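You operate a simulated robot arm through the tools that you are given. There is no shell and no other tool. Be economical: measure what you need, move in short steps, check, and stop when the job is done.

The job below is to be done with a simulated two-armed robot. You get a single attempt, and the scene is never put back.

Task
Pick up the scanner with one hand, pass it to the other hand and put it on the top of the desk.

It is judged by the outcome, as a careful person would: the job done as asked, and still so three seconds after it is handed in. It fails if anything else is knocked over, pushed out of place, dropped, spilled or broken.

Robot
Two 7-joint arms with two-finger parallel grippers on one trunk, on a base that drives. Base frame: it is fixed to the floor where the robot stands at the start and does not move with it; the origin is under the middle of the robot, x ahead of it, y to its left, z up; the surface under the hand at the start is at about z = 860. Units: mm, degrees, N and s.
The left shoulder is at the start at [110, 169, 1440], the right one opposite. With the tool pointing down near the work surface each hand reaches from about 440 to 740 mm from the robot's upright axis, wherever it stands, measured 20 degrees to its own side. Places, roughly: top of the desk [-200, 2800, 800]. Payload 1.57 kg a hand.
The tool frame of a hand sits at the grasp point between the pads (the TCP): z along the fingers, y along the line on which they close. The tips reach 30 mm beyond it. The gripper opens to 80 mm. The fingers are 17 mm wide and 12 mm thick; the gripper's body (40 by 82 mm) begins 80 mm behind the TCP.
Orientation is told as [roll, pitch, yaw] about the base's x, y, z axes, in that order, counted from this pose: with the fingers straight down and closing along the base's y, the tool's x points along the base's -x, its y along +y and its z along -z.

Tools
- The arms move only by the tool nudge_tool. It takes "left_motion", "right_motion" or both (then of equal length, played together; a hand with none holds still); each is a list of rows, each an object (a shift or turn left out is 0, a gripper value left out holds the last) with "offset": the shift along the tool's x, y, z in m, a list of three; "delta_rot": the turn, a rotation vector about the tool's x, y, z in degrees, a list of three; "claw": the opening, from 0 (shut) to 1 (fully open). In form: [{"offset": [tx, ty, tz], "delta_rot": [rx, ry, rz], "claw": claw}, ...]. A call has 1 to 8 rows; each row is the pose to reach, as a shift and turn from the pose commanded when the call began, along the tool's axes at that moment. A row lasts 0.2 s, in which the tool goes at most 50 mm and 8.6 degrees; a call with a longer step from one row to the next is refused whole, and so is a gripper value outside its range. A pose out of reach is approached as far as the arm can. The call stops where the force on the tool passes 40 N (or 10 N more than at its start, if that is more) or the arm is blocked; 0.2 s more then pass. The fingers move at their own pace (about 72 mm/s each) and stop on an object; they squeeze with about 23 N. The grip force told is the motor's: it shows also when the fingers shut on nothing. Time passes only in rows, and 0.2 s behind the last, so rows that repeat a pose let the fingers close. It gives the time, the measured TCP pose, the force on the tool (base axes), the opening and the grip force at its end, in the units of the frame above (readings bear some noise), with the torque about the TCP (base axes, N m) and any sound that the robot's microphone picked up.
- Cameras (640 x 400 px; columns grow to the right, rows downward): "scene" is now at [161.9, 8.1, 1629.4]; the picture's right is [0.10, -0.99, 0.00], its down [-0.71, -0.07, -0.70] and it looks along [0.70, 0.07, -0.71] (base axes); focal length 271 px, centre (320, 200). "left" rides on the left gripper at [72, 7, -122] in its tool frame; the picture's right is [-0.09, 1.00, 0.00], its down [-0.84, -0.08, -0.54] and it looks along [-0.54, -0.05, 0.84] (tool axes); focal length 238 px, centre (320, 200). "right" rides on the right gripper at [72, -7, -122] in its tool frame; the picture's right is [0.09, 1.00, 0.00], its down [-0.84, 0.08, -0.54] and it looks along [-0.54, 0.05, 0.84] (tool axes); focal length 238 px, centre (320, 200).
- snapshot(camera): a new picture of that camera. The clock stands still meanwhile.
- move_column(by): slides the trunk up (or, below 0, down) by that many mm; the arms and the scene camera ride with it, the base frame stays. It gives what a move gives, with no picture.
- steer(legs): drives the robot by 1 to 6 legs, each [ahead, left, turn to the left] in mm, mm and degrees, along the robot's own axes; the way and the turn of a leg run together, so that a leg with both is an arc; at most 1500 mm and 180 degrees a leg. The arms and the cameras ride along, it lands a little off, and it stops where it bumps. It gives what a move gives.
- turn_head(pan, tilt): turns the head with the scene camera to pan (to the left, within 86 degrees either way) and tilt (down, from -29 to 69), counted from straight ahead of the robot. It gives what a move gives.
- probe_pixels(camera, pixels): for up to 12 pixels [column, row] of the newest picture of that camera ("zoom" is the newest enlarged one), the place [x, y, z] in the base frame of the surface seen there, good to about 2 mm. The clock stands still meanwhile.
- close_up(camera, box): a new picture of the part [left, top, right, bottom] of that camera's present view, enlarged. The clock stands still meanwhile.
- close_job(): hands the job in; it is judged then, once.

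Go step by step. Measure first, check grasps and placings, and put right what went wrong. The budget is 80 turns and 70 pictures, counting those below and the enlarged ones. Unless the task says otherwise, let go and move clear before handing in, and close with one line.

The tools are called after "Emit:" by a JSON object that holds its "fn" and its "kwargs". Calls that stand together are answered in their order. nudge_tool: Moves the arms, as the interface text tells. Its arguments: {"type":"object","properties":{"left_motion":{"type":"array","items":{"type":"object","properties":{"offset":{"type":"array","items":{"type":"number"}},"delta_rot":{"type":"array","items":{"type":"number"}},"claw":{"type":"number"}}}},"right_motion":{"type":"array","items":{"type":"object","properties":{"offset":{"type":"array","items":{"type":"number"}},"delta_rot":{"type":"array","items":{"type":"number"}},"claw":{"type":"number"}}}}},"required":[]} The other tools are called the same way: move_column (by) slides the trunk up or down; steer (legs) drives the base; turn_head (pan, tilt) turns the head that bears the scene camera; snapshot (camera) takes a picture; probe_pixels (camera, pixels) gives the place of the surface under pixels of a picture; close_up (camera, box) takes an enlarged picture of a part of a camera's view; close_job () hands the job in.

At the start:

```text
time_s: 0.0
left_ee_pos: [664.0, 264.7, 1190.7]
left_tcp_rot: [0.0, 0.0, 0.0]
left_wrist_force: [0.2, 0.1, -0.3]
left_wrist_torque: [0.0, -0.01, -0.01]
left_grip_width: 80.0
left_grasp_force: 0.1
right_ee_pos: [656.1, -203.1, 1189.7]
right_tcp_rot: [0.2, -0.1, 0.0]
right_wrist_force: [0.1, 0.3, -0.2]
right_wrist_torque: [0.0, 0.01, 0.0]
right_grip_width: 80.1
right_grasp_force: 0.0
trunk travel left (down, up): [-753.0, 137.0]
robot x, y, heading: [-1.6, 2.1, -0.3]
head pan, tilt: [6.0, 45.2]
```

scene: 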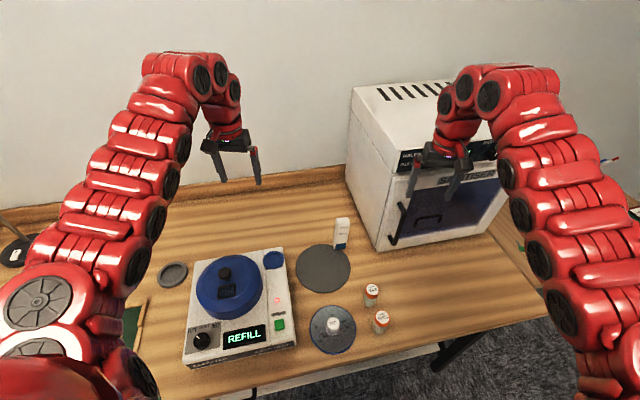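
right: 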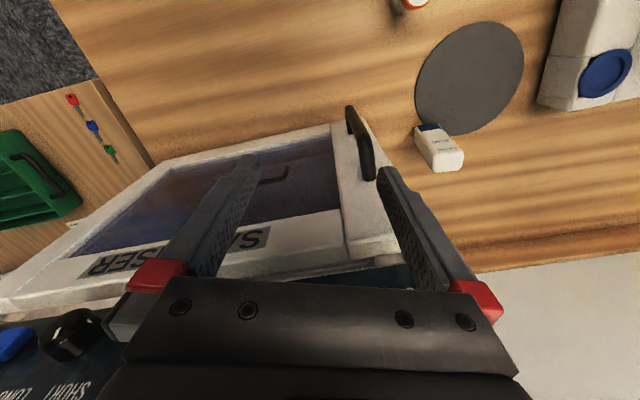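
left: 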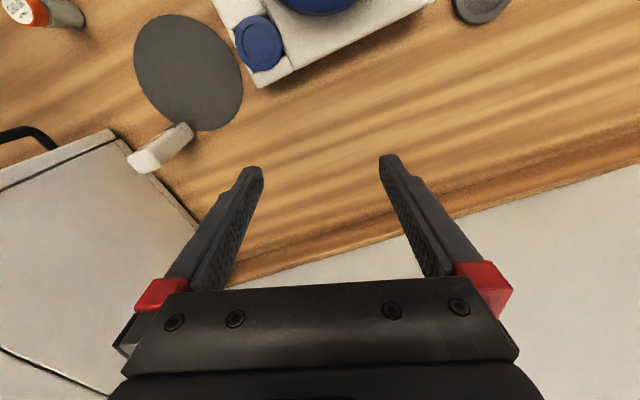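

The scene shows a bench with a device, a sanitiser, vials and a small white/blue thing at (342,232), but nothing that is clearly the scanner. I'll look around before moving anything.

Emit:
{"fn": "close_up", "kwargs": {"camera": "scene", "box": [250, 200, 450, 360]}}

Emit:
{"fn": "turn_head", "kwargs": {"pan": -60, "tilt": 40}}

Emit:
{"fn": "snapshot", "kwargs": {"camera": "scene"}}

Emit:
{"fn": "turn_head", "kwargs": {"pan": 75, "tilt": 30}}

Emit:
{"fn": "snapshot", "kwargs": {"camera": "scene"}}

```text
2.50 times, centred on (350, 280) of scene
```

zoom: 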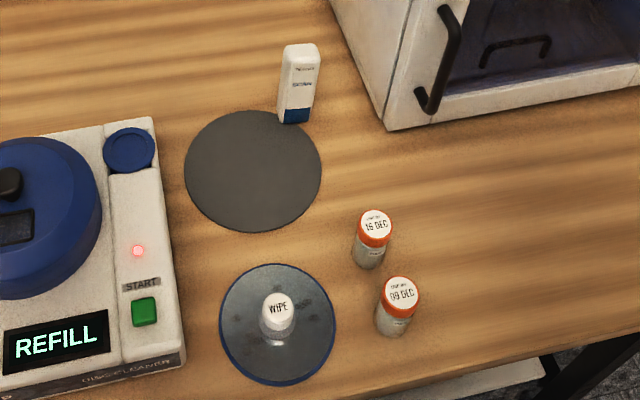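

```text
time_s: 1.4
left_ee_pos: [663.6, 264.1, 1190.7]
left_tcp_rot: [0.0, 0.0, 0.0]
left_wrist_force: [0.0, 0.6, 0.0]
left_wrist_torque: [0.01, -0.02, 0.03]
left_grip_width: 80.0
left_grasp_force: 0.1
right_ee_pos: [657.4, -202.7, 1191.3]
right_tcp_rot: [0.1, -0.1, 0.1]
right_wrist_force: [0.0, 0.2, 0.6]
right_wrist_torque: [-0.03, -0.01, 0.03]
right_grip_width: 80.1
right_grasp_force: 0.0
trunk travel left (down, up): [-753.0, 137.0]
robot x, y, heading: [0.9, 1.4, 0.2]
head pan, tilt: [-60.0, 40.0]
```

```text
65 pictures are left
```

scene: 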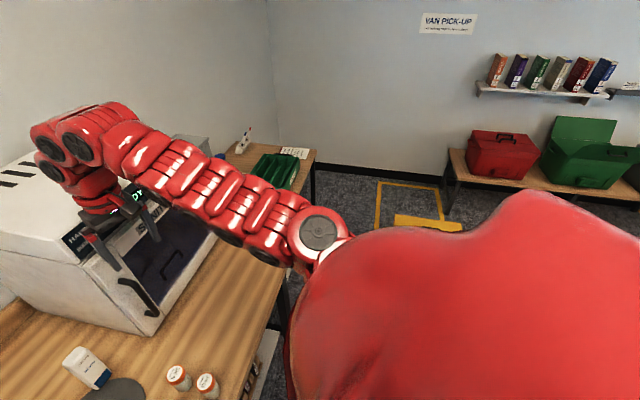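

```text
time_s: 3.5
left_ee_pos: [662.9, 264.5, 1190.4]
left_tcp_rot: [0.0, 0.1, 0.0]
left_wrist_force: [0.3, 0.3, -0.2]
left_wrist_torque: [-0.02, -0.01, 0.0]
left_grip_width: 80.0
left_grasp_force: 0.1
right_ee_pos: [656.6, -202.5, 1189.5]
right_tcp_rot: [0.0, -0.2, 0.0]
right_wrist_force: [0.2, 0.4, -0.3]
right_wrist_torque: [-0.02, -0.01, 0.0]
right_grip_width: 80.1
right_grasp_force: 0.0
trunk travel left (down, up): [-753.0, 137.0]
robot x, y, heading: [-1.1, -3.1, -0.3]
head pan, tilt: [75.0, 30.0]
```

```text
64 pictures are left
```

scene: 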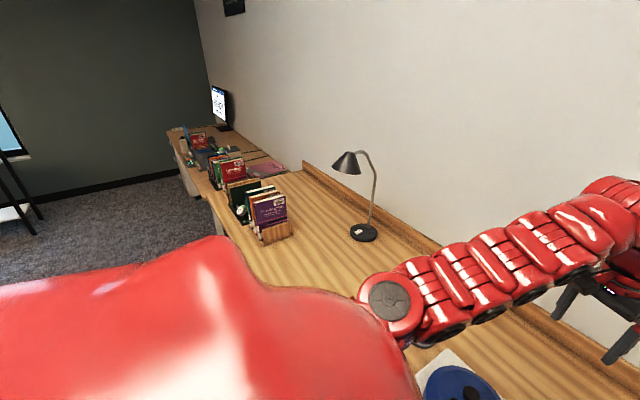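

A white/red object at (244,140) in the right-hand view could be the scanner, and the desk is far left. I'll zoom on both.

Emit:
{"fn": "close_up", "kwargs": {"camera": "scene", "box": [150, 70, 310, 170]}}

Emit:
{"fn": "close_up", "kwargs": {"camera": "scene", "box": [160, 140, 320, 260]}}

Emit:
{"fn": "turn_head", "kwargs": {"pan": -60, "tilt": 40}}

Emit:
{"fn": "close_up", "kwargs": {"camera": "scene", "box": [190, 110, 340, 210]}}

Emit:
{"fn": "close_up", "kwargs": {"camera": "scene", "box": [440, 50, 640, 200]}}

```text
4.00 times, centred on (230, 120) of scene
```

zoom: 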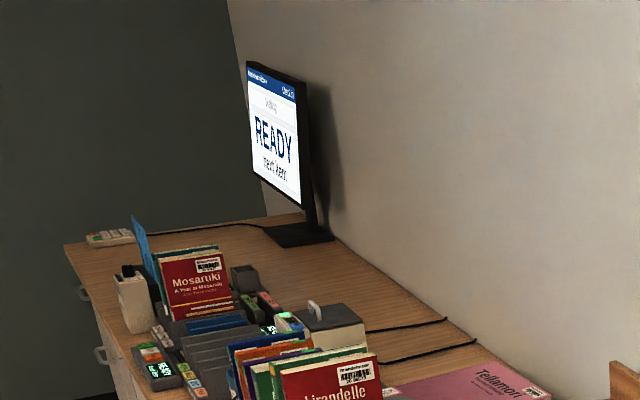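

```text
3.33 times, centred on (240, 200) of scene
```

zoom: 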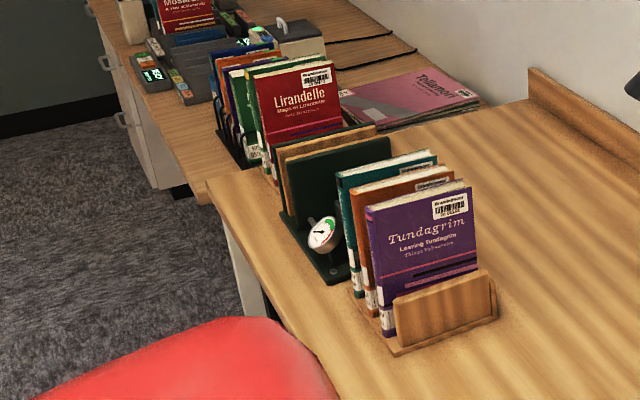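

```text
time_s: 5.7
left_ee_pos: [663.9, 264.7, 1191.2]
left_tcp_rot: [0.0, 0.0, 0.0]
left_wrist_force: [-0.4, -0.2, 0.6]
left_wrist_torque: [0.0, -0.03, 0.0]
left_grip_width: 80.0
left_grasp_force: 0.0
right_ee_pos: [657.9, -203.8, 1189.6]
right_tcp_rot: [0.1, -0.2, 0.0]
right_wrist_force: [0.1, 0.1, -0.8]
right_wrist_torque: [0.01, -0.01, 0.0]
right_grip_width: 80.0
right_grasp_force: 0.0
trunk travel left (down, up): [-753.0, 137.0]
robot x, y, heading: [-1.9, -1.0, -0.1]
head pan, tilt: [-60.0, 40.0]
```

```text
4.00 times, centred on (265, 160) of scene
```

zoom: 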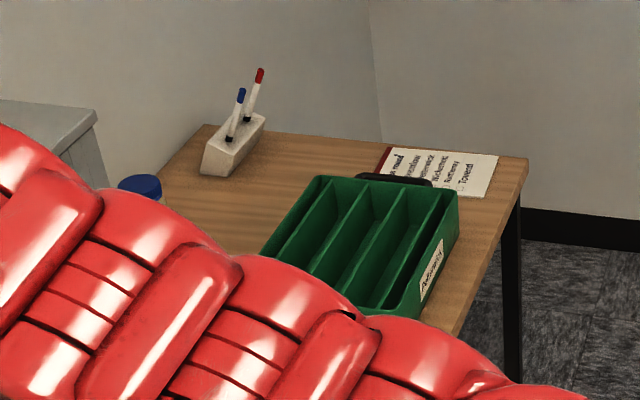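

```text
2.67 times, centred on (540, 125) of scene
```

zoom: 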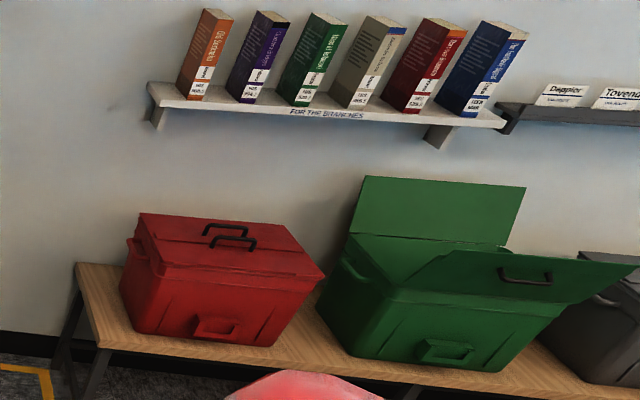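

This is a library; the desk has a monitor and several devices. I'll look further to the sides for the scanner and free floor.

Emit:
{"fn": "turn_head", "kwargs": {"pan": -86, "tilt": 20}}

Emit:
{"fn": "snapshot", "kwargs": {"camera": "scene"}}

Emit:
{"fn": "turn_head", "kwargs": {"pan": 86, "tilt": 20}}

Emit:
{"fn": "snapshot", "kwargs": {"camera": "scene"}}

Emit:
{"fn": "probe_pixels", "kwargs": {"camera": "scene", "pixels": [[255, 130], [230, 160], [265, 190], [300, 215], [250, 250], [100, 200], [20, 220], [30, 150]]}}

```text
time_s: 6.6
left_ee_pos: [664.0, 263.4, 1190.1]
left_tcp_rot: [0.0, 0.0, 0.0]
left_wrist_force: [-0.9, 0.1, -0.4]
left_wrist_torque: [0.02, -0.03, -0.03]
left_grip_width: 80.1
left_grasp_force: 0.0
right_ee_pos: [657.5, -202.4, 1188.8]
right_tcp_rot: [0.2, -0.1, 0.1]
right_wrist_force: [0.0, 0.0, 0.8]
right_wrist_torque: [-0.01, -0.02, -0.02]
right_grip_width: 80.0
right_grasp_force: 0.1
trunk travel left (down, up): [-753.0, 137.0]
robot x, y, heading: [-2.3, 1.3, -0.2]
head pan, tilt: [-85.9, 20.0]
```

```text
59 pictures are left
```

scene: 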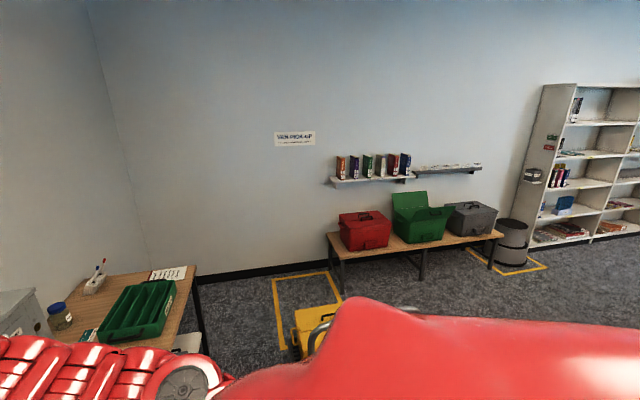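

```text
time_s: 9.2
left_ee_pos: [664.0, 263.2, 1190.4]
left_tcp_rot: [0.0, 0.0, 0.1]
left_wrist_force: [-0.6, 0.3, 0.1]
left_wrist_torque: [0.0, 0.01, 0.03]
left_grip_width: 80.2
left_grasp_force: 0.0
right_ee_pos: [656.6, -203.4, 1189.7]
right_tcp_rot: [0.0, -0.1, 0.0]
right_wrist_force: [-0.2, 0.5, 0.0]
right_wrist_torque: [-0.02, 0.02, 0.04]
right_grip_width: 79.9
right_grasp_force: 0.0
trunk travel left (down, up): [-753.0, 137.0]
robot x, y, heading: [-2.5, -0.6, -0.1]
head pan, tilt: [85.9, 20.0]
```

```text
58 pictures are left
```

scene: 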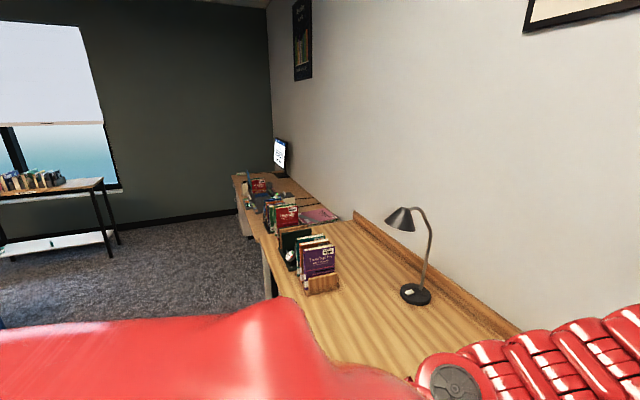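

```text
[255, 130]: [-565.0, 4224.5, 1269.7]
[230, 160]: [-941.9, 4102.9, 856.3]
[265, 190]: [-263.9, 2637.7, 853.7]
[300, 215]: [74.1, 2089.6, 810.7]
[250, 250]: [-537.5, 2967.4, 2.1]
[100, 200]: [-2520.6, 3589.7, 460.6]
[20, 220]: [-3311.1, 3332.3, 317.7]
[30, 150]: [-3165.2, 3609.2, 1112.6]
```

The wall and desk run away to the left; nothing clearly named scanner yet in view, and the area behind me is unseen. I'll back off a little from the bench and turn left to look.

Emit:
{"fn": "steer", "kwargs": {"legs": [[-350, 0, 0], [0, 0, 70]]}}

Emit:
{"fn": "turn_head", "kwargs": {"pan": 80, "tilt": 25}}

Emit:
{"fn": "snapshot", "kwargs": {"camera": "scene"}}

Emit:
{"fn": "turn_head", "kwargs": {"pan": 25, "tilt": 30}}

Emit:
{"fn": "snapshot", "kwargs": {"camera": "scene"}}

```text
time_s: 14.4
left_ee_pos: [-351.1, 715.2, 1189.6]
left_tcp_rot: [0.0, 0.0, 68.4]
left_wrist_force: [-0.8, -0.1, -0.1]
left_wrist_torque: [-0.01, 0.02, 0.02]
left_grip_width: 79.8
left_grasp_force: 0.0
right_ee_pos: [83.1, 538.5, 1189.7]
right_tcp_rot: [0.0, -0.1, 68.5]
right_wrist_force: [-0.7, 0.5, 0.5]
right_wrist_torque: [0.01, 0.02, -0.05]
right_grip_width: 80.0
right_grasp_force: 0.0
trunk travel left (down, up): [-753.0, 137.0]
robot x, y, heading: [-345.0, -0.6, 68.5]
head pan, tilt: [85.9, 20.0]
```

```text
time_s: 15.1
left_ee_pos: [-349.5, 713.8, 1188.7]
left_tcp_rot: [0.0, 0.0, 68.4]
left_wrist_force: [-0.7, 0.0, 0.1]
left_wrist_torque: [0.02, 0.01, 0.0]
left_grip_width: 80.0
left_grasp_force: 0.0
right_ee_pos: [82.4, 536.9, 1189.9]
right_tcp_rot: [0.0, -0.1, 68.5]
right_wrist_force: [-0.6, -0.8, -1.0]
right_wrist_torque: [0.01, -0.01, 0.02]
right_grip_width: 80.1
right_grasp_force: 0.1
trunk travel left (down, up): [-753.0, 137.0]
robot x, y, heading: [-346.7, -1.7, 68.3]
head pan, tilt: [80.0, 25.0]
```

```text
57 pictures are left
```

scene: 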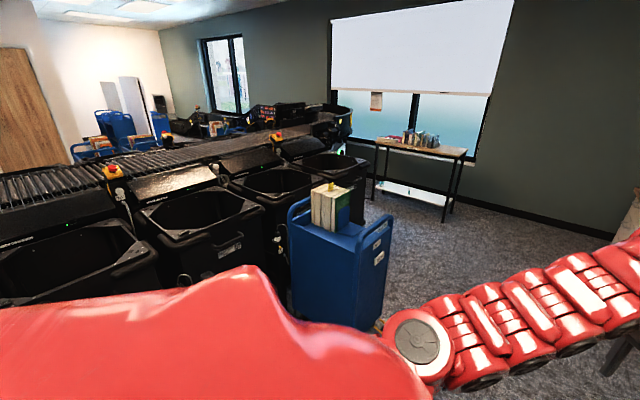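

```text
time_s: 16.4
left_ee_pos: [-349.2, 714.4, 1190.8]
left_tcp_rot: [0.0, 0.0, 68.5]
left_wrist_force: [-0.1, -0.2, -0.1]
left_wrist_torque: [0.0, 0.0, -0.01]
left_grip_width: 79.8
left_grasp_force: 0.1
right_ee_pos: [84.0, 537.8, 1189.0]
right_tcp_rot: [0.1, -0.1, 68.5]
right_wrist_force: [-0.1, 0.7, 0.2]
right_wrist_torque: [0.01, -0.02, 0.03]
right_grip_width: 80.4
right_grasp_force: 0.0
trunk travel left (down, up): [-753.0, 137.0]
robot x, y, heading: [-344.4, 3.0, 68.5]
head pan, tilt: [25.0, 30.0]
```

```text
56 pictures are left
```

scene: 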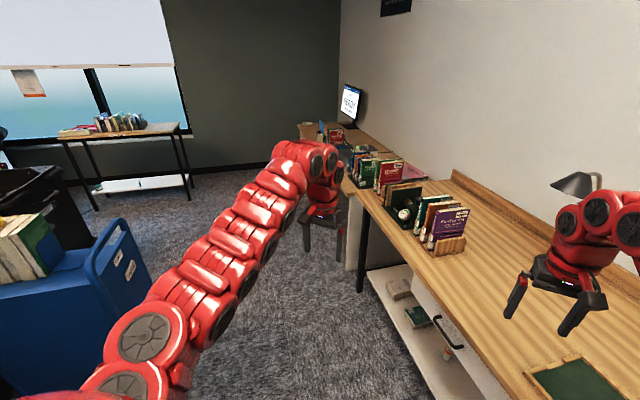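

The lower shelf under the bench holds something at (398,285), (418,315) and (447,353), and the desk is at the end. I'll zoom on those.

Emit:
{"fn": "close_up", "kwargs": {"camera": "scene", "box": [340, 250, 500, 380]}}

Emit:
{"fn": "close_up", "kwargs": {"camera": "scene", "box": [290, 100, 430, 200]}}

Emit:
{"fn": "close_up", "kwargs": {"camera": "scene", "box": [40, 90, 200, 210]}}

```text
3.08 times, centred on (420, 315) of scene
```

zoom: 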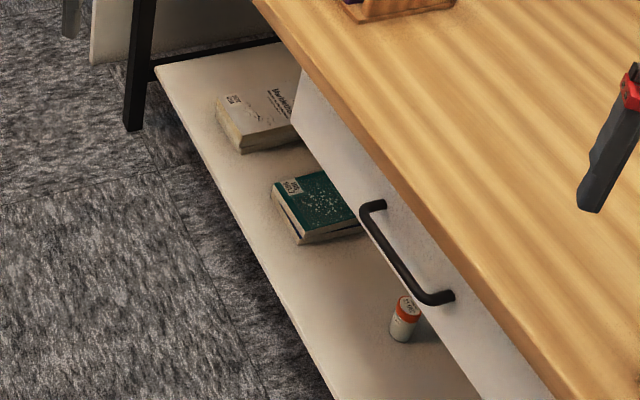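

```text
4.00 times, centred on (360, 150) of scene
```

zoom: 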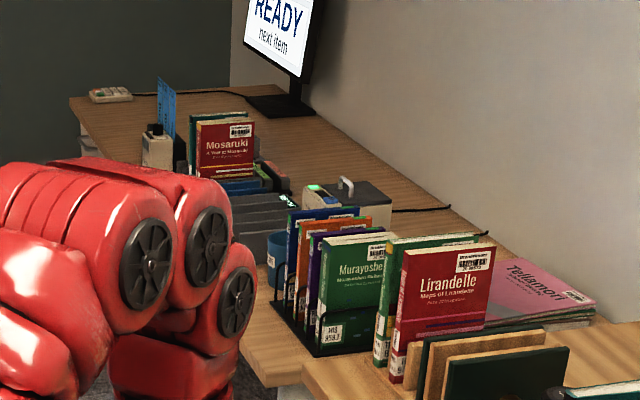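

```text
3.33 times, centred on (120, 150) of scene
```

zoom: 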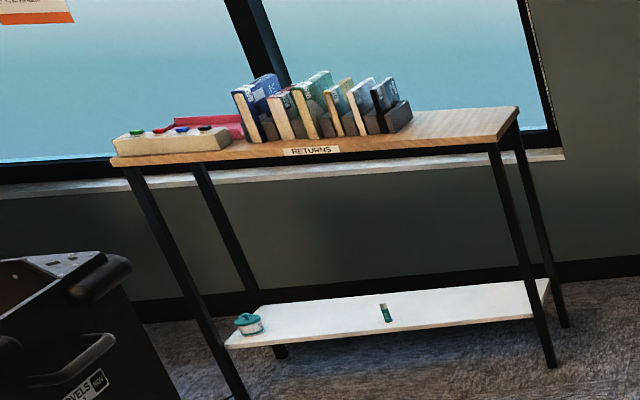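

The desk holds a rack, docked devices, a monitor and more; I'll measure the desk and bench edges to drive there.

Emit:
{"fn": "probe_pixels", "kwargs": {"camera": "scene", "pixels": [[302, 126], [345, 183], [357, 190], [365, 160], [385, 145], [415, 255], [455, 180], [430, 245], [120, 270], [250, 350], [320, 250], [360, 290]]}}

Emit:
{"fn": "turn_head", "kwargs": {"pan": 0, "tilt": 55}}

Emit:
{"fn": "snapshot", "kwargs": {"camera": "scene"}}

```text
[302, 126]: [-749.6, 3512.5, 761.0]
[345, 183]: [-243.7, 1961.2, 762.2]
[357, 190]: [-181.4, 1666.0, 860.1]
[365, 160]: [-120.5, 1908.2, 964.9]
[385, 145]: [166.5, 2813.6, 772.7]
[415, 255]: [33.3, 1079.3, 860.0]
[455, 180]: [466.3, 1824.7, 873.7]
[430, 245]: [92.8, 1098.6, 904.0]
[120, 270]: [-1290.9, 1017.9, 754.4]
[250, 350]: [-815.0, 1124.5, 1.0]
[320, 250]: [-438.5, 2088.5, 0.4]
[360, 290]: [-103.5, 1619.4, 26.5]
```

```text
time_s: 17.2
left_ee_pos: [-351.3, 714.3, 1190.1]
left_tcp_rot: [0.0, 0.1, 68.6]
left_wrist_force: [-1.1, 0.1, 0.4]
left_wrist_torque: [-0.01, -0.02, -0.01]
left_grip_width: 79.9
left_grasp_force: 0.1
right_ee_pos: [84.1, 537.5, 1190.2]
right_tcp_rot: [0.1, -0.1, 68.4]
right_wrist_force: [0.4, 0.4, -0.7]
right_wrist_torque: [-0.02, 0.0, -0.01]
right_grip_width: 80.3
right_grasp_force: 0.2
trunk travel left (down, up): [-753.0, 137.0]
robot x, y, heading: [-347.1, -1.5, 68.5]
head pan, tilt: [0.0, 55.0]
```

```text
52 pictures are left
```

scene: 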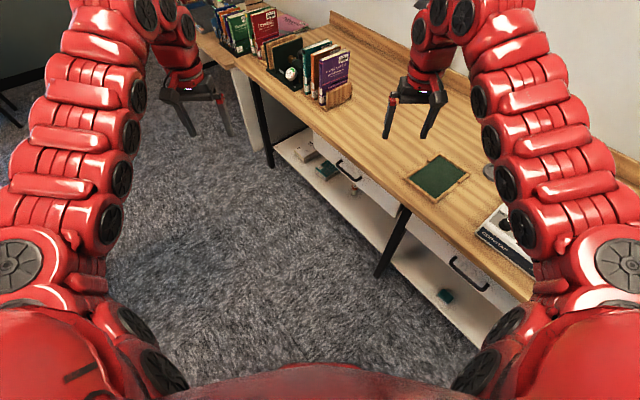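

Desk top is z≈762, its front edge runs from (-244,1961) to (-750,3512), so it faces heading ≈18°. I'll drive parallel to the bench at its clear distance, then turn to face the desk.

Emit:
{"fn": "steer", "kwargs": {"legs": [[0, 0, 39.7], [1300, 0, 0], [1290, 0, 0], [0, 0, -90]]}}

Emit:
{"fn": "turn_head", "kwargs": {"pan": 0, "tilt": 35}}

Emit:
{"fn": "snapshot", "kwargs": {"camera": "scene"}}

```text
time_s: 35.5
left_ee_pos: [-564.7, 2948.5, 1189.4]
left_tcp_rot: [0.0, 0.0, 18.4]
left_wrist_force: [0.5, 0.5, 0.1]
left_wrist_torque: [0.03, 0.0, 0.0]
left_grip_width: 80.0
left_grasp_force: 0.0
right_ee_pos: [-423.7, 2503.3, 1189.0]
right_tcp_rot: [0.0, -0.1, 18.4]
right_wrist_force: [-0.5, 1.0, -0.6]
right_wrist_torque: [-0.01, -0.03, -0.01]
right_grip_width: 80.0
right_grasp_force: 0.0
trunk travel left (down, up): [-753.0, 137.0]
robot x, y, heading: [-1110.0, 2488.8, 18.3]
head pan, tilt: [0.0, 55.0]
```

```text
time_s: 36.3
left_ee_pos: [-565.4, 2948.1, 1190.6]
left_tcp_rot: [0.0, 0.0, 18.3]
left_wrist_force: [-0.3, -0.3, -0.2]
left_wrist_torque: [-0.04, 0.04, -0.01]
left_grip_width: 80.1
left_grasp_force: 0.1
right_ee_pos: [-424.1, 2502.2, 1190.8]
right_tcp_rot: [0.0, -0.1, 18.4]
right_wrist_force: [-0.6, 0.5, -0.6]
right_wrist_torque: [0.01, -0.01, -0.01]
right_grip_width: 80.1
right_grasp_force: 0.1
trunk travel left (down, up): [-753.0, 137.0]
robot x, y, heading: [-1110.5, 2489.8, 18.5]
head pan, tilt: [0.0, 35.0]
```

```text
51 pictures are left
```

scene: 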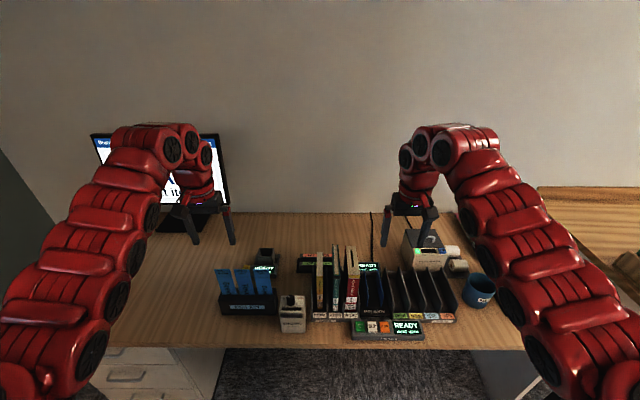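

Emit:
{"fn": "close_up", "kwargs": {"camera": "scene", "box": [200, 230, 360, 350]}}

Emit:
{"fn": "close_up", "kwargs": {"camera": "scene", "box": [340, 220, 510, 350]}}

Emit:
{"fn": "close_up", "kwargs": {"camera": "scene", "box": [20, 210, 220, 350]}}

```text
3.33 times, centred on (280, 290) of scene
```

zoom: 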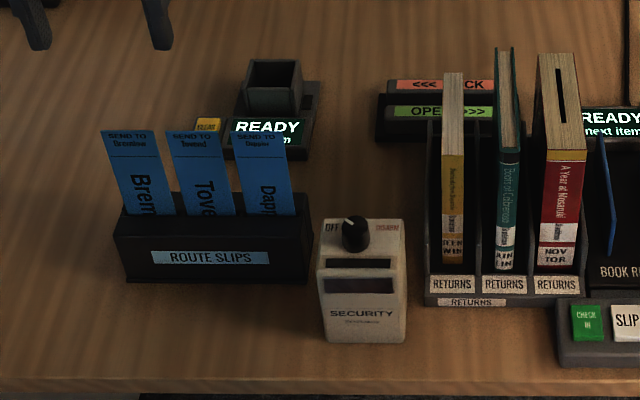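

```text
3.08 times, centred on (425, 285) of scene
```

zoom: 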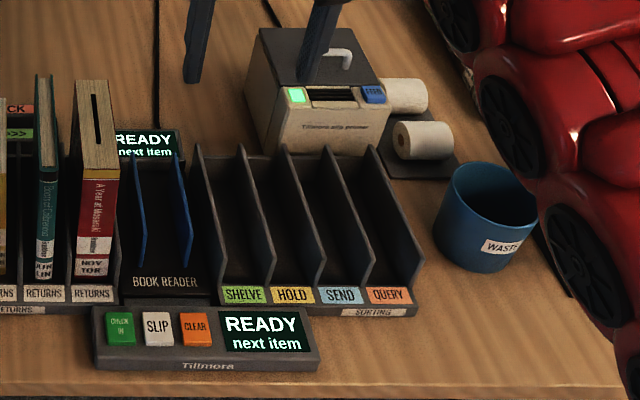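

```text
2.86 times, centred on (120, 280) of scene
```

zoom: 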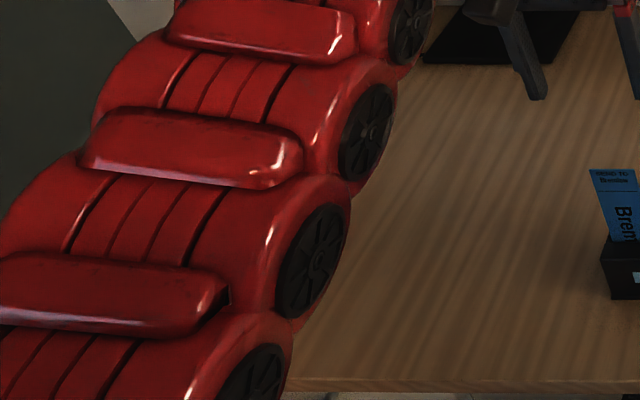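

There's a desk scanner-like cradle (empty) at (264,258) but no loose scanner here; earlier a white item lay on the left end of the desk, now hidden by my arm. I'll look left and right of here and across the room.

Emit:
{"fn": "turn_head", "kwargs": {"pan": 60, "tilt": 35}}

Emit:
{"fn": "snapshot", "kwargs": {"camera": "scene"}}

Emit:
{"fn": "turn_head", "kwargs": {"pan": -75, "tilt": 30}}

Emit:
{"fn": "snapshot", "kwargs": {"camera": "scene"}}

Emit:
{"fn": "snapshot", "kwargs": {"camera": "left"}}

```text
time_s: 37.6
left_ee_pos: [-565.3, 2948.9, 1191.5]
left_tcp_rot: [-0.1, 0.0, 18.4]
left_wrist_force: [0.2, -0.5, -0.3]
left_wrist_torque: [-0.02, 0.02, -0.02]
left_grip_width: 79.9
left_grasp_force: 0.1
right_ee_pos: [-424.2, 2502.2, 1189.6]
right_tcp_rot: [0.1, 0.0, 18.3]
right_wrist_force: [0.1, -0.1, -0.3]
right_wrist_torque: [-0.05, 0.03, -0.05]
right_grip_width: 80.1
right_grasp_force: 0.1
trunk travel left (down, up): [-753.0, 137.0]
robot x, y, heading: [-1112.2, 2490.4, 18.3]
head pan, tilt: [60.0, 35.0]
```

```text
47 pictures are left
```

scene: 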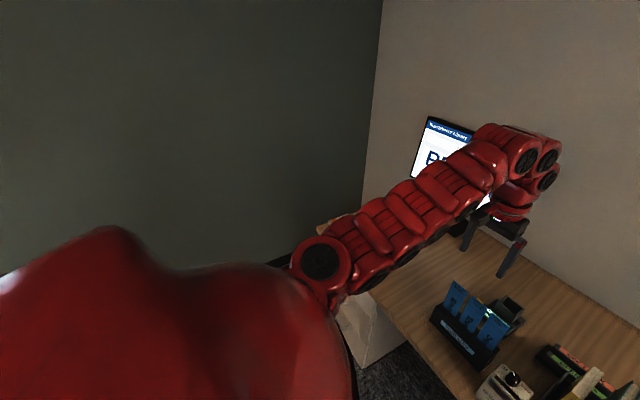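

```text
time_s: 39.8
left_ee_pos: [-565.0, 2948.0, 1190.3]
left_tcp_rot: [0.1, -0.1, 18.4]
left_wrist_force: [0.0, 0.0, 0.4]
left_wrist_torque: [0.01, 0.02, 0.01]
left_grip_width: 79.9
left_grasp_force: 0.1
right_ee_pos: [-423.0, 2501.5, 1187.7]
right_tcp_rot: [0.1, 0.0, 18.4]
right_wrist_force: [0.5, -0.1, 0.2]
right_wrist_torque: [0.02, 0.0, -0.02]
right_grip_width: 79.9
right_grasp_force: 0.1
trunk travel left (down, up): [-753.0, 137.0]
robot x, y, heading: [-1109.3, 2486.7, 18.4]
head pan, tilt: [-75.0, 30.0]
```

```text
46 pictures are left
```

scene: 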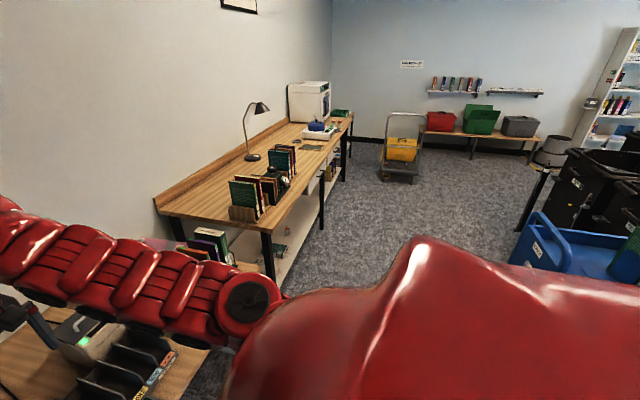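

```text
45 pictures are left
```

left: 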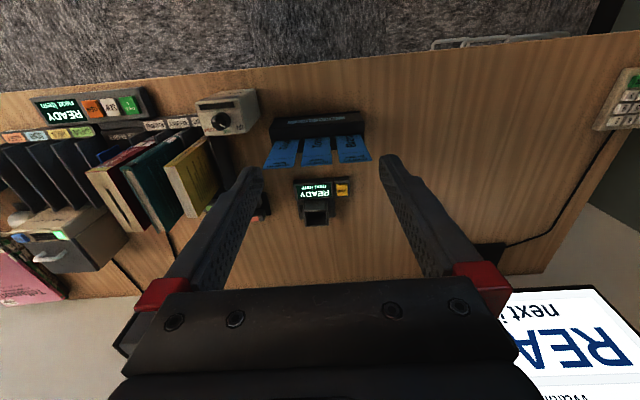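

The left-hand picture shows a keypad at the desk's far end and the READY unit with a dark block at (317,205). I'll zoom on that and look low under the desk.

Emit:
{"fn": "close_up", "kwargs": {"camera": "left", "box": [250, 160, 390, 250]}}

Emit:
{"fn": "turn_head", "kwargs": {"pan": 0, "tilt": 60}}

Emit:
{"fn": "snapshot", "kwargs": {"camera": "scene"}}

Emit:
{"fn": "snapshot", "kwargs": {"camera": "right"}}

```text
4.44 times, centred on (320, 205) of left
```

zoom: 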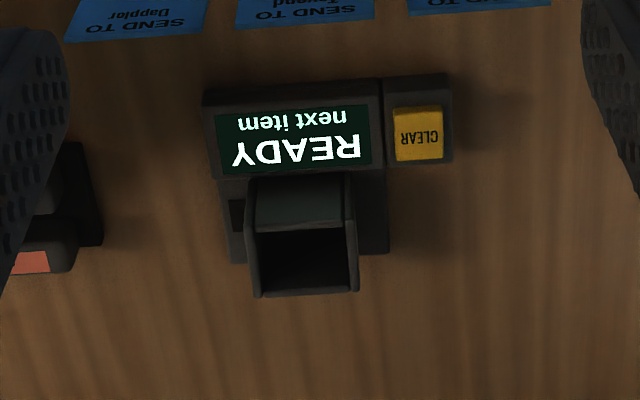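

```text
time_s: 41.2
left_ee_pos: [-565.9, 2948.7, 1191.3]
left_tcp_rot: [-0.1, 0.0, 18.4]
left_wrist_force: [0.6, -0.3, 0.0]
left_wrist_torque: [0.0, 0.01, 0.0]
left_grip_width: 80.1
left_grasp_force: 0.0
right_ee_pos: [-424.1, 2503.4, 1190.3]
right_tcp_rot: [0.1, 0.0, 18.4]
right_wrist_force: [1.1, -0.1, -0.3]
right_wrist_torque: [-0.05, 0.03, 0.03]
right_grip_width: 80.0
right_grasp_force: 0.1
trunk travel left (down, up): [-753.0, 137.0]
robot x, y, heading: [-1108.8, 2486.4, 18.4]
head pan, tilt: [0.0, 60.0]
```

```text
43 pictures are left
```

scene: 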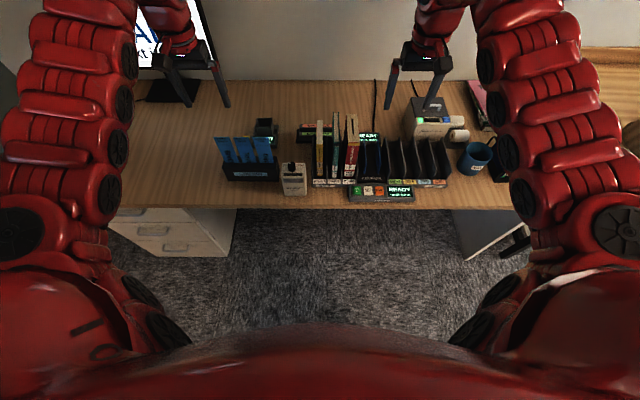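

```text
42 pictures are left
```

right: 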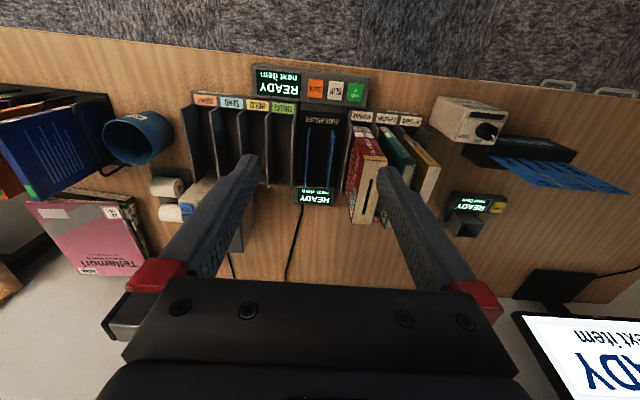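

The READY unit is an empty cradle, so the scanner has been left elsewhere; a dark device was mounted on the bookshelf end in an earlier picture. I'll turn right and inspect the rest of the room.

Emit:
{"fn": "steer", "kwargs": {"legs": [[-100, 0, 0], [0, 0, -110]]}}

Emit:
{"fn": "turn_head", "kwargs": {"pan": 0, "tilt": 20}}

Emit:
{"fn": "snapshot", "kwargs": {"camera": "scene"}}

Emit:
{"fn": "turn_head", "kwargs": {"pan": -70, "tilt": 25}}

Emit:
{"fn": "snapshot", "kwargs": {"camera": "scene"}}

```text
time_s: 47.0
left_ee_pos: [-960.9, 1787.8, 1190.8]
left_tcp_rot: [0.0, -0.1, -91.7]
left_wrist_force: [-0.2, 0.5, 0.6]
left_wrist_torque: [0.0, -0.01, 0.0]
left_grip_width: 80.0
left_grasp_force: 0.1
right_ee_pos: [-1427.7, 1807.4, 1190.4]
right_tcp_rot: [0.0, -0.1, -91.8]
right_wrist_force: [0.3, 0.0, -0.3]
right_wrist_torque: [-0.01, 0.0, 0.02]
right_grip_width: 80.0
right_grasp_force: 0.0
trunk travel left (down, up): [-753.0, 137.0]
robot x, y, heading: [-1207.3, 2457.2, -91.8]
head pan, tilt: [0.0, 60.0]
```

```text
time_s: 48.1
left_ee_pos: [-959.4, 1786.6, 1190.9]
left_tcp_rot: [-0.1, 0.0, -91.7]
left_wrist_force: [-0.8, 0.2, 0.4]
left_wrist_torque: [0.03, 0.02, -0.03]
left_grip_width: 79.9
left_grasp_force: 0.0
right_ee_pos: [-1428.4, 1806.3, 1189.6]
right_tcp_rot: [0.1, -0.1, -91.7]
right_wrist_force: [-0.9, -0.6, -0.3]
right_wrist_torque: [-0.04, 0.04, 0.0]
right_grip_width: 80.3
right_grasp_force: 0.0
trunk travel left (down, up): [-753.0, 137.0]
robot x, y, heading: [-1208.9, 2457.4, -91.7]
head pan, tilt: [0.0, 20.0]
```

```text
41 pictures are left
```

scene: 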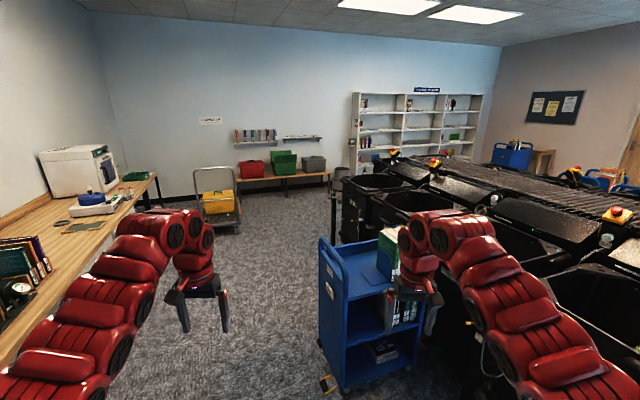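

```text
time_s: 49.5
left_ee_pos: [-960.5, 1786.4, 1189.5]
left_tcp_rot: [0.0, 0.0, -91.7]
left_wrist_force: [0.3, 0.2, 1.3]
left_wrist_torque: [0.03, -0.01, -0.01]
left_grip_width: 80.0
left_grasp_force: 0.0
right_ee_pos: [-1427.3, 1807.3, 1189.4]
right_tcp_rot: [0.1, -0.1, -91.6]
right_wrist_force: [0.4, -0.4, 0.7]
right_wrist_torque: [-0.01, 0.0, 0.03]
right_grip_width: 80.1
right_grasp_force: 0.0
trunk travel left (down, up): [-753.0, 137.0]
robot x, y, heading: [-1204.3, 2460.1, -91.8]
head pan, tilt: [-70.0, 25.0]
```

```text
40 pictures are left
```

scene: 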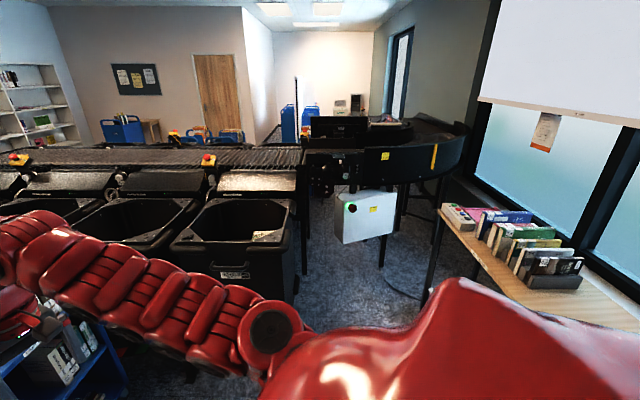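

A tall stand at (335,180), items on the blue cart and a thing at its foot (328,383) are worth a look; I'll zoom.

Emit:
{"fn": "turn_head", "kwargs": {"pan": 0, "tilt": 20}}

Emit:
{"fn": "close_up", "kwargs": {"camera": "scene", "box": [300, 225, 460, 400]}}

Emit:
{"fn": "close_up", "kwargs": {"camera": "scene", "box": [220, 120, 380, 220]}}

Emit:
{"fn": "close_up", "kwargs": {"camera": "scene", "box": [340, 80, 500, 180]}}

Emit:
{"fn": "close_up", "kwargs": {"camera": "scene", "box": [0, 140, 180, 320]}}

```text
time_s: 50.9
left_ee_pos: [-960.9, 1785.2, 1190.9]
left_tcp_rot: [0.0, 0.0, -91.8]
left_wrist_force: [-0.6, 0.0, -1.1]
left_wrist_torque: [0.01, 0.0, 0.01]
left_grip_width: 79.9
left_grasp_force: 0.2
right_ee_pos: [-1428.0, 1807.0, 1190.6]
right_tcp_rot: [0.1, -0.1, -91.7]
right_wrist_force: [0.0, 0.8, -0.3]
right_wrist_torque: [0.01, 0.02, -0.01]
right_grip_width: 80.2
right_grasp_force: 0.1
trunk travel left (down, up): [-753.0, 137.0]
robot x, y, heading: [-1204.5, 2459.1, -91.9]
head pan, tilt: [0.0, 20.0]
```

```text
2.29 times, centred on (380, 312) of scene
```

zoom: 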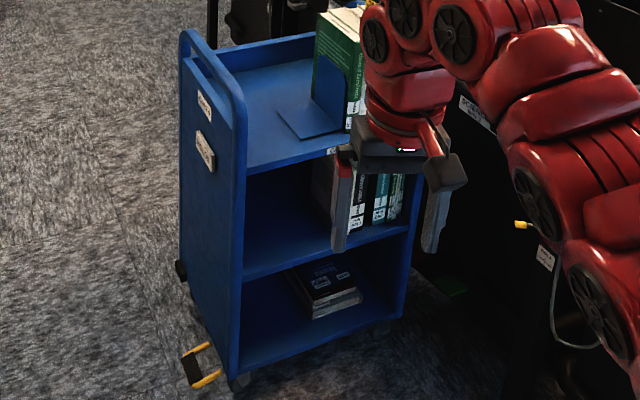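

```text
4.00 times, centred on (300, 170) of scene
```

zoom: 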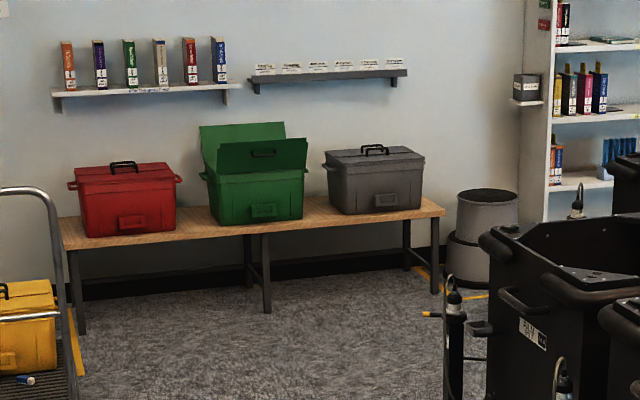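

```text
4.00 times, centred on (420, 130) of scene
```

zoom: 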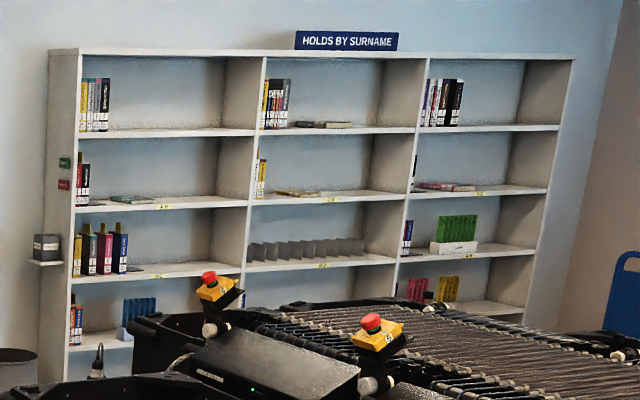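

```text
2.22 times, centred on (90, 230) of scene
```

zoom: 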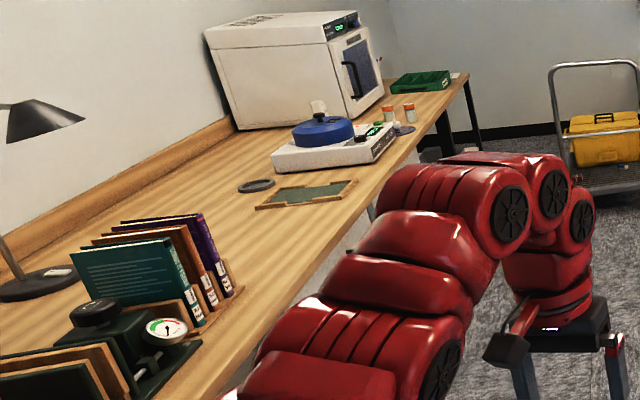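

A small blue-white object lies on the dolly beside the yellow box, and a box sits on a bracket at the shelf end. I'll zoom tighter on these and on the returns table.

Emit:
{"fn": "close_up", "kwargs": {"camera": "scene", "box": [195, 190, 245, 230]}}

Emit:
{"fn": "close_up", "kwargs": {"camera": "scene", "box": [335, 115, 385, 155]}}

Emit:
{"fn": "close_up", "kwargs": {"camera": "scene", "box": [65, 160, 155, 220]}}

Emit:
{"fn": "turn_head", "kwargs": {"pan": -80, "tilt": 25}}

Emit:
{"fn": "close_up", "kwargs": {"camera": "scene", "box": [340, 130, 560, 300]}}

Emit:
{"fn": "close_up", "kwargs": {"camera": "scene", "box": [260, 70, 420, 200]}}

```text
10.00 times, centred on (220, 210) of scene
```

zoom: 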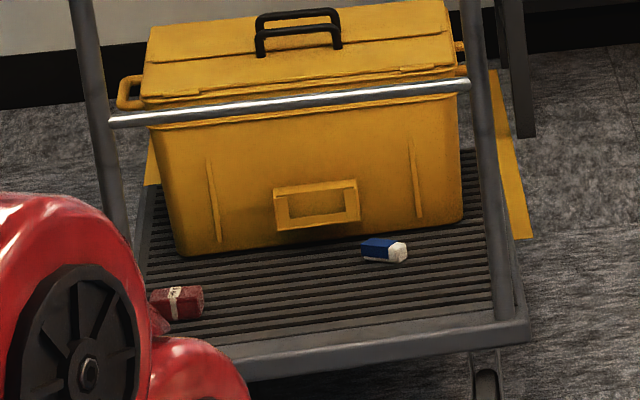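

```text
10.00 times, centred on (360, 135) of scene
```

zoom: 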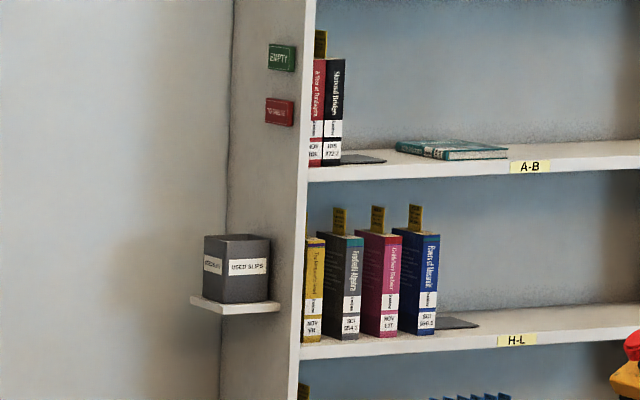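

```text
6.67 times, centred on (110, 190) of scene
```

zoom: 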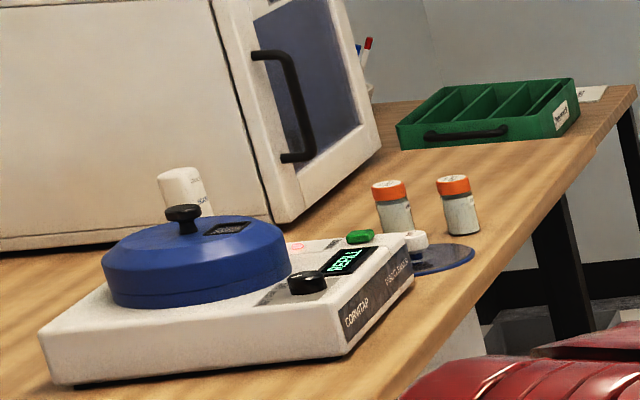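

```text
time_s: 52.4
left_ee_pos: [-960.8, 1785.8, 1190.8]
left_tcp_rot: [-0.1, 0.0, -91.7]
left_wrist_force: [0.1, 0.0, 0.3]
left_wrist_torque: [-0.02, 0.0, -0.01]
left_grip_width: 79.8
left_grasp_force: 0.1
right_ee_pos: [-1428.4, 1806.3, 1190.0]
right_tcp_rot: [0.1, -0.2, -91.7]
right_wrist_force: [0.6, 0.8, -1.1]
right_wrist_torque: [-0.01, -0.01, 0.02]
right_grip_width: 80.0
right_grasp_force: 0.0
trunk travel left (down, up): [-753.0, 137.0]
robot x, y, heading: [-1202.0, 2457.7, -91.7]
head pan, tilt: [-80.0, 25.0]
```

```text
2.35 times, centred on (450, 215) of scene
```

zoom: 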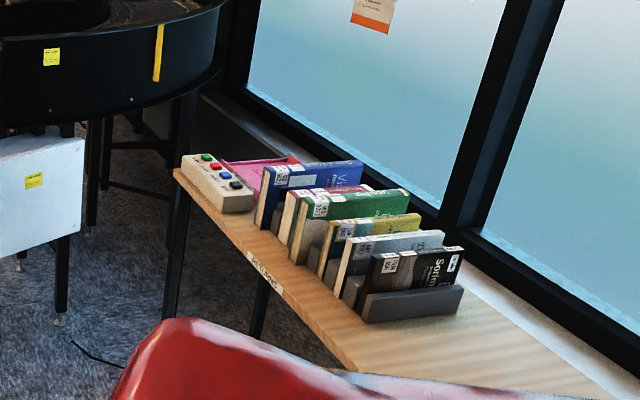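

```text
3.08 times, centred on (340, 135) of scene
```

zoom: 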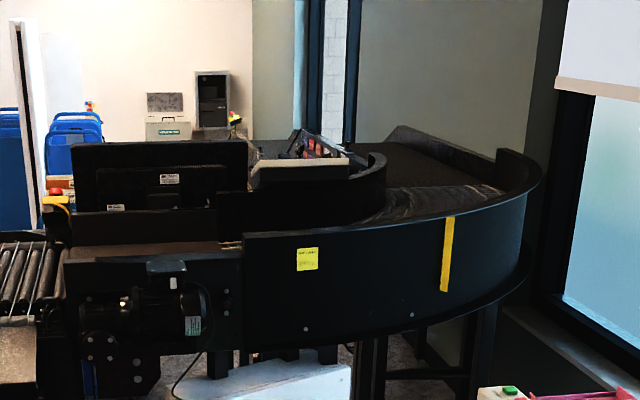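

No scanner seen so far in the far areas. The white/blue pocket-sized item on the first bench needs reading; I'll drive back there, looking at the bench's lower shelf on the way.

Emit:
{"fn": "steer", "kwargs": {"legs": [[0, 0, 20], [0, 60, 0], [1100, 0, 0]]}}

Emit:
{"fn": "turn_head", "kwargs": {"pan": 25, "tilt": 40}}

Emit:
{"fn": "snapshot", "kwargs": {"camera": "scene"}}

```text
time_s: 59.7
left_ee_pos: [-349.6, 886.9, 1189.9]
left_tcp_rot: [-0.1, 0.1, -71.9]
left_wrist_force: [-0.3, 0.8, -0.5]
left_wrist_torque: [0.01, 0.03, 0.0]
left_grip_width: 80.2
left_grasp_force: 0.0
right_ee_pos: [-796.8, 748.8, 1189.8]
right_tcp_rot: [0.2, -0.1, -72.0]
right_wrist_force: [0.2, 0.7, -0.6]
right_wrist_torque: [0.01, 0.03, 0.02]
right_grip_width: 80.2
right_grasp_force: 0.1
trunk travel left (down, up): [-753.0, 137.0]
robot x, y, heading: [-804.5, 1440.0, -72.0]
head pan, tilt: [-80.0, 25.0]
```

```text
time_s: 61.5
left_ee_pos: [-348.7, 888.7, 1190.8]
left_tcp_rot: [0.1, 0.0, -71.9]
left_wrist_force: [-0.2, 0.2, -0.2]
left_wrist_torque: [0.0, -0.02, 0.0]
left_grip_width: 79.7
left_grasp_force: 0.1
right_ee_pos: [-795.8, 749.6, 1188.9]
right_tcp_rot: [0.1, -0.1, -71.8]
right_wrist_force: [0.3, 0.1, 0.4]
right_wrist_torque: [0.0, 0.03, 0.02]
right_grip_width: 80.0
right_grasp_force: 0.2
trunk travel left (down, up): [-753.0, 137.0]
robot x, y, heading: [-805.0, 1438.2, -71.7]
head pan, tilt: [25.0, 40.0]
```

```text
30 pictures are left
```

scene: 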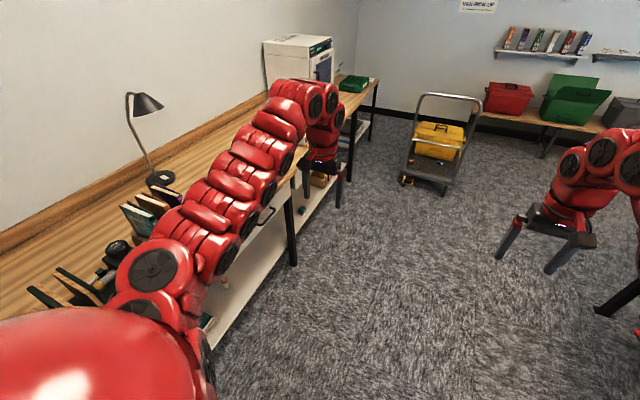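

The lower shelf right end has brownish boxes at (320,180). I'll continue to the first bench and face it.

Emit:
{"fn": "steer", "kwargs": {"legs": [[1300, 0, 0], [0, 0, 72]]}}

Emit:
{"fn": "turn_head", "kwargs": {"pan": -5, "tilt": 35}}

Emit:
{"fn": "snapshot", "kwargs": {"camera": "scene"}}

```text
time_s: 71.3
left_ee_pos: [263.9, 455.6, 1190.5]
left_tcp_rot: [0.0, 0.1, 0.7]
left_wrist_force: [-0.8, 0.0, 0.3]
left_wrist_torque: [-0.03, 0.03, -0.01]
left_grip_width: 79.8
left_grasp_force: 0.1
right_ee_pos: [264.3, -12.5, 1188.7]
right_tcp_rot: [0.1, -0.1, 0.8]
right_wrist_force: [0.0, 0.1, 0.4]
right_wrist_torque: [0.01, 0.03, 0.01]
right_grip_width: 79.9
right_grasp_force: 0.1
trunk travel left (down, up): [-753.0, 137.0]
robot x, y, heading: [-393.6, 184.5, 0.7]
head pan, tilt: [25.0, 40.0]
```

```text
time_s: 72.2
left_ee_pos: [263.3, 455.5, 1191.3]
left_tcp_rot: [0.0, 0.0, 0.8]
left_wrist_force: [0.2, 0.1, -0.1]
left_wrist_torque: [-0.01, 0.02, -0.01]
left_grip_width: 79.8
left_grasp_force: 0.1
right_ee_pos: [264.5, -12.3, 1189.7]
right_tcp_rot: [0.1, -0.1, 0.8]
right_wrist_force: [-0.6, 0.3, 0.8]
right_wrist_torque: [0.01, 0.01, -0.03]
right_grip_width: 80.1
right_grasp_force: 0.1
trunk travel left (down, up): [-753.0, 137.0]
robot x, y, heading: [-396.4, 183.1, 0.7]
head pan, tilt: [-5.0, 35.0]
```

```text
29 pictures are left
```

scene: 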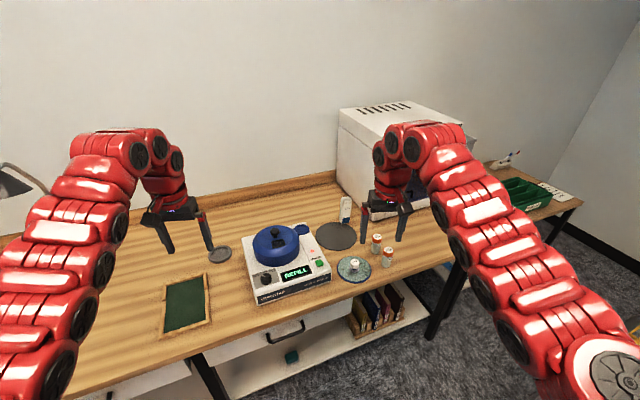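

Emit:
{"fn": "close_up", "kwargs": {"camera": "scene", "box": [325, 185, 365, 230]}}

Emit:
{"fn": "close_up", "kwargs": {"camera": "scene", "box": [250, 280, 420, 390]}}

Emit:
{"fn": "probe_pixels", "kwargs": {"camera": "scene", "pixels": [[345, 205], [345, 220], [291, 356]]}}

```text
8.89 times, centred on (345, 208) of scene
```

zoom: 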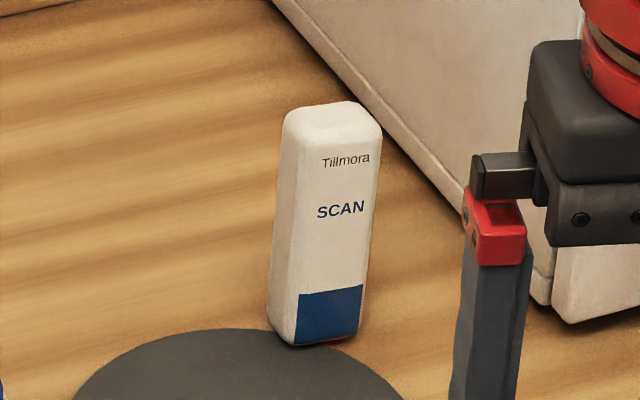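

```text
3.64 times, centred on (335, 335) of scene
```

zoom: 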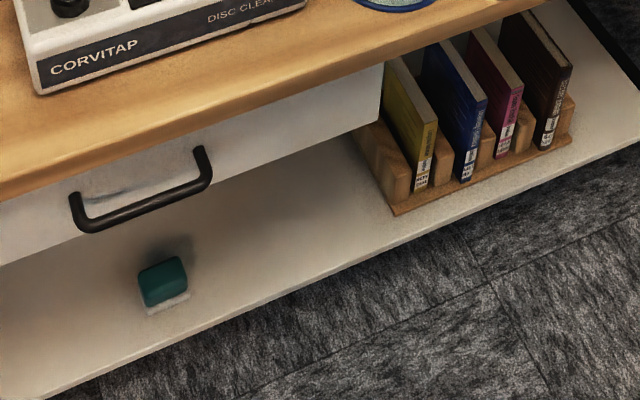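

```text
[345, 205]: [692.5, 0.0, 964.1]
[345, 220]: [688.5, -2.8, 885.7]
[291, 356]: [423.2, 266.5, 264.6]
```

The zoom reads "Tillmora SCAN": this white/blue upright block at about (690,0), z 860–980, is the scanner. I'll measure its faces.

Emit:
{"fn": "close_up", "kwargs": {"camera": "scene", "box": [325, 185, 365, 230]}}

Emit:
{"fn": "probe_pixels", "kwargs": {"camera": "zoom", "pixels": [[308, 330], [350, 325], [285, 325], [303, 170], [370, 170], [293, 140], [300, 118], [345, 110], [335, 125], [375, 125], [250, 370], [430, 260]]}}

```text
8.89 times, centred on (345, 208) of scene
```

zoom: 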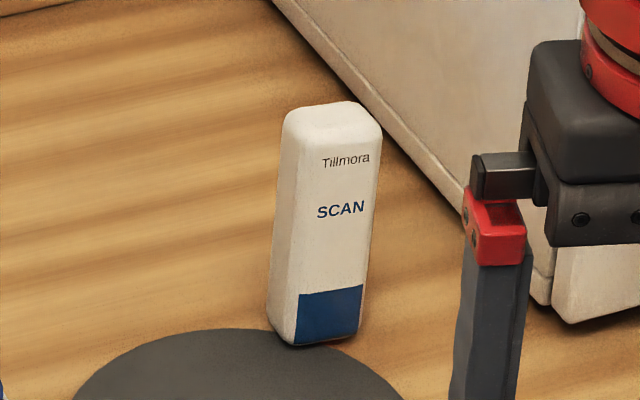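

```text
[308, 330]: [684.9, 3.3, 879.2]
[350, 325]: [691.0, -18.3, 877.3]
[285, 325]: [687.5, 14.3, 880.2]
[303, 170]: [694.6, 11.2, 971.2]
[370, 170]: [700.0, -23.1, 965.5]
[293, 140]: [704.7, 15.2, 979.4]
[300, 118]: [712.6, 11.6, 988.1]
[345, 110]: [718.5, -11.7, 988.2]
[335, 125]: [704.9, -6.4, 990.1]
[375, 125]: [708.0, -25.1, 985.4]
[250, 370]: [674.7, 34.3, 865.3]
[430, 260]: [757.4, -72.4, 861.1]
```

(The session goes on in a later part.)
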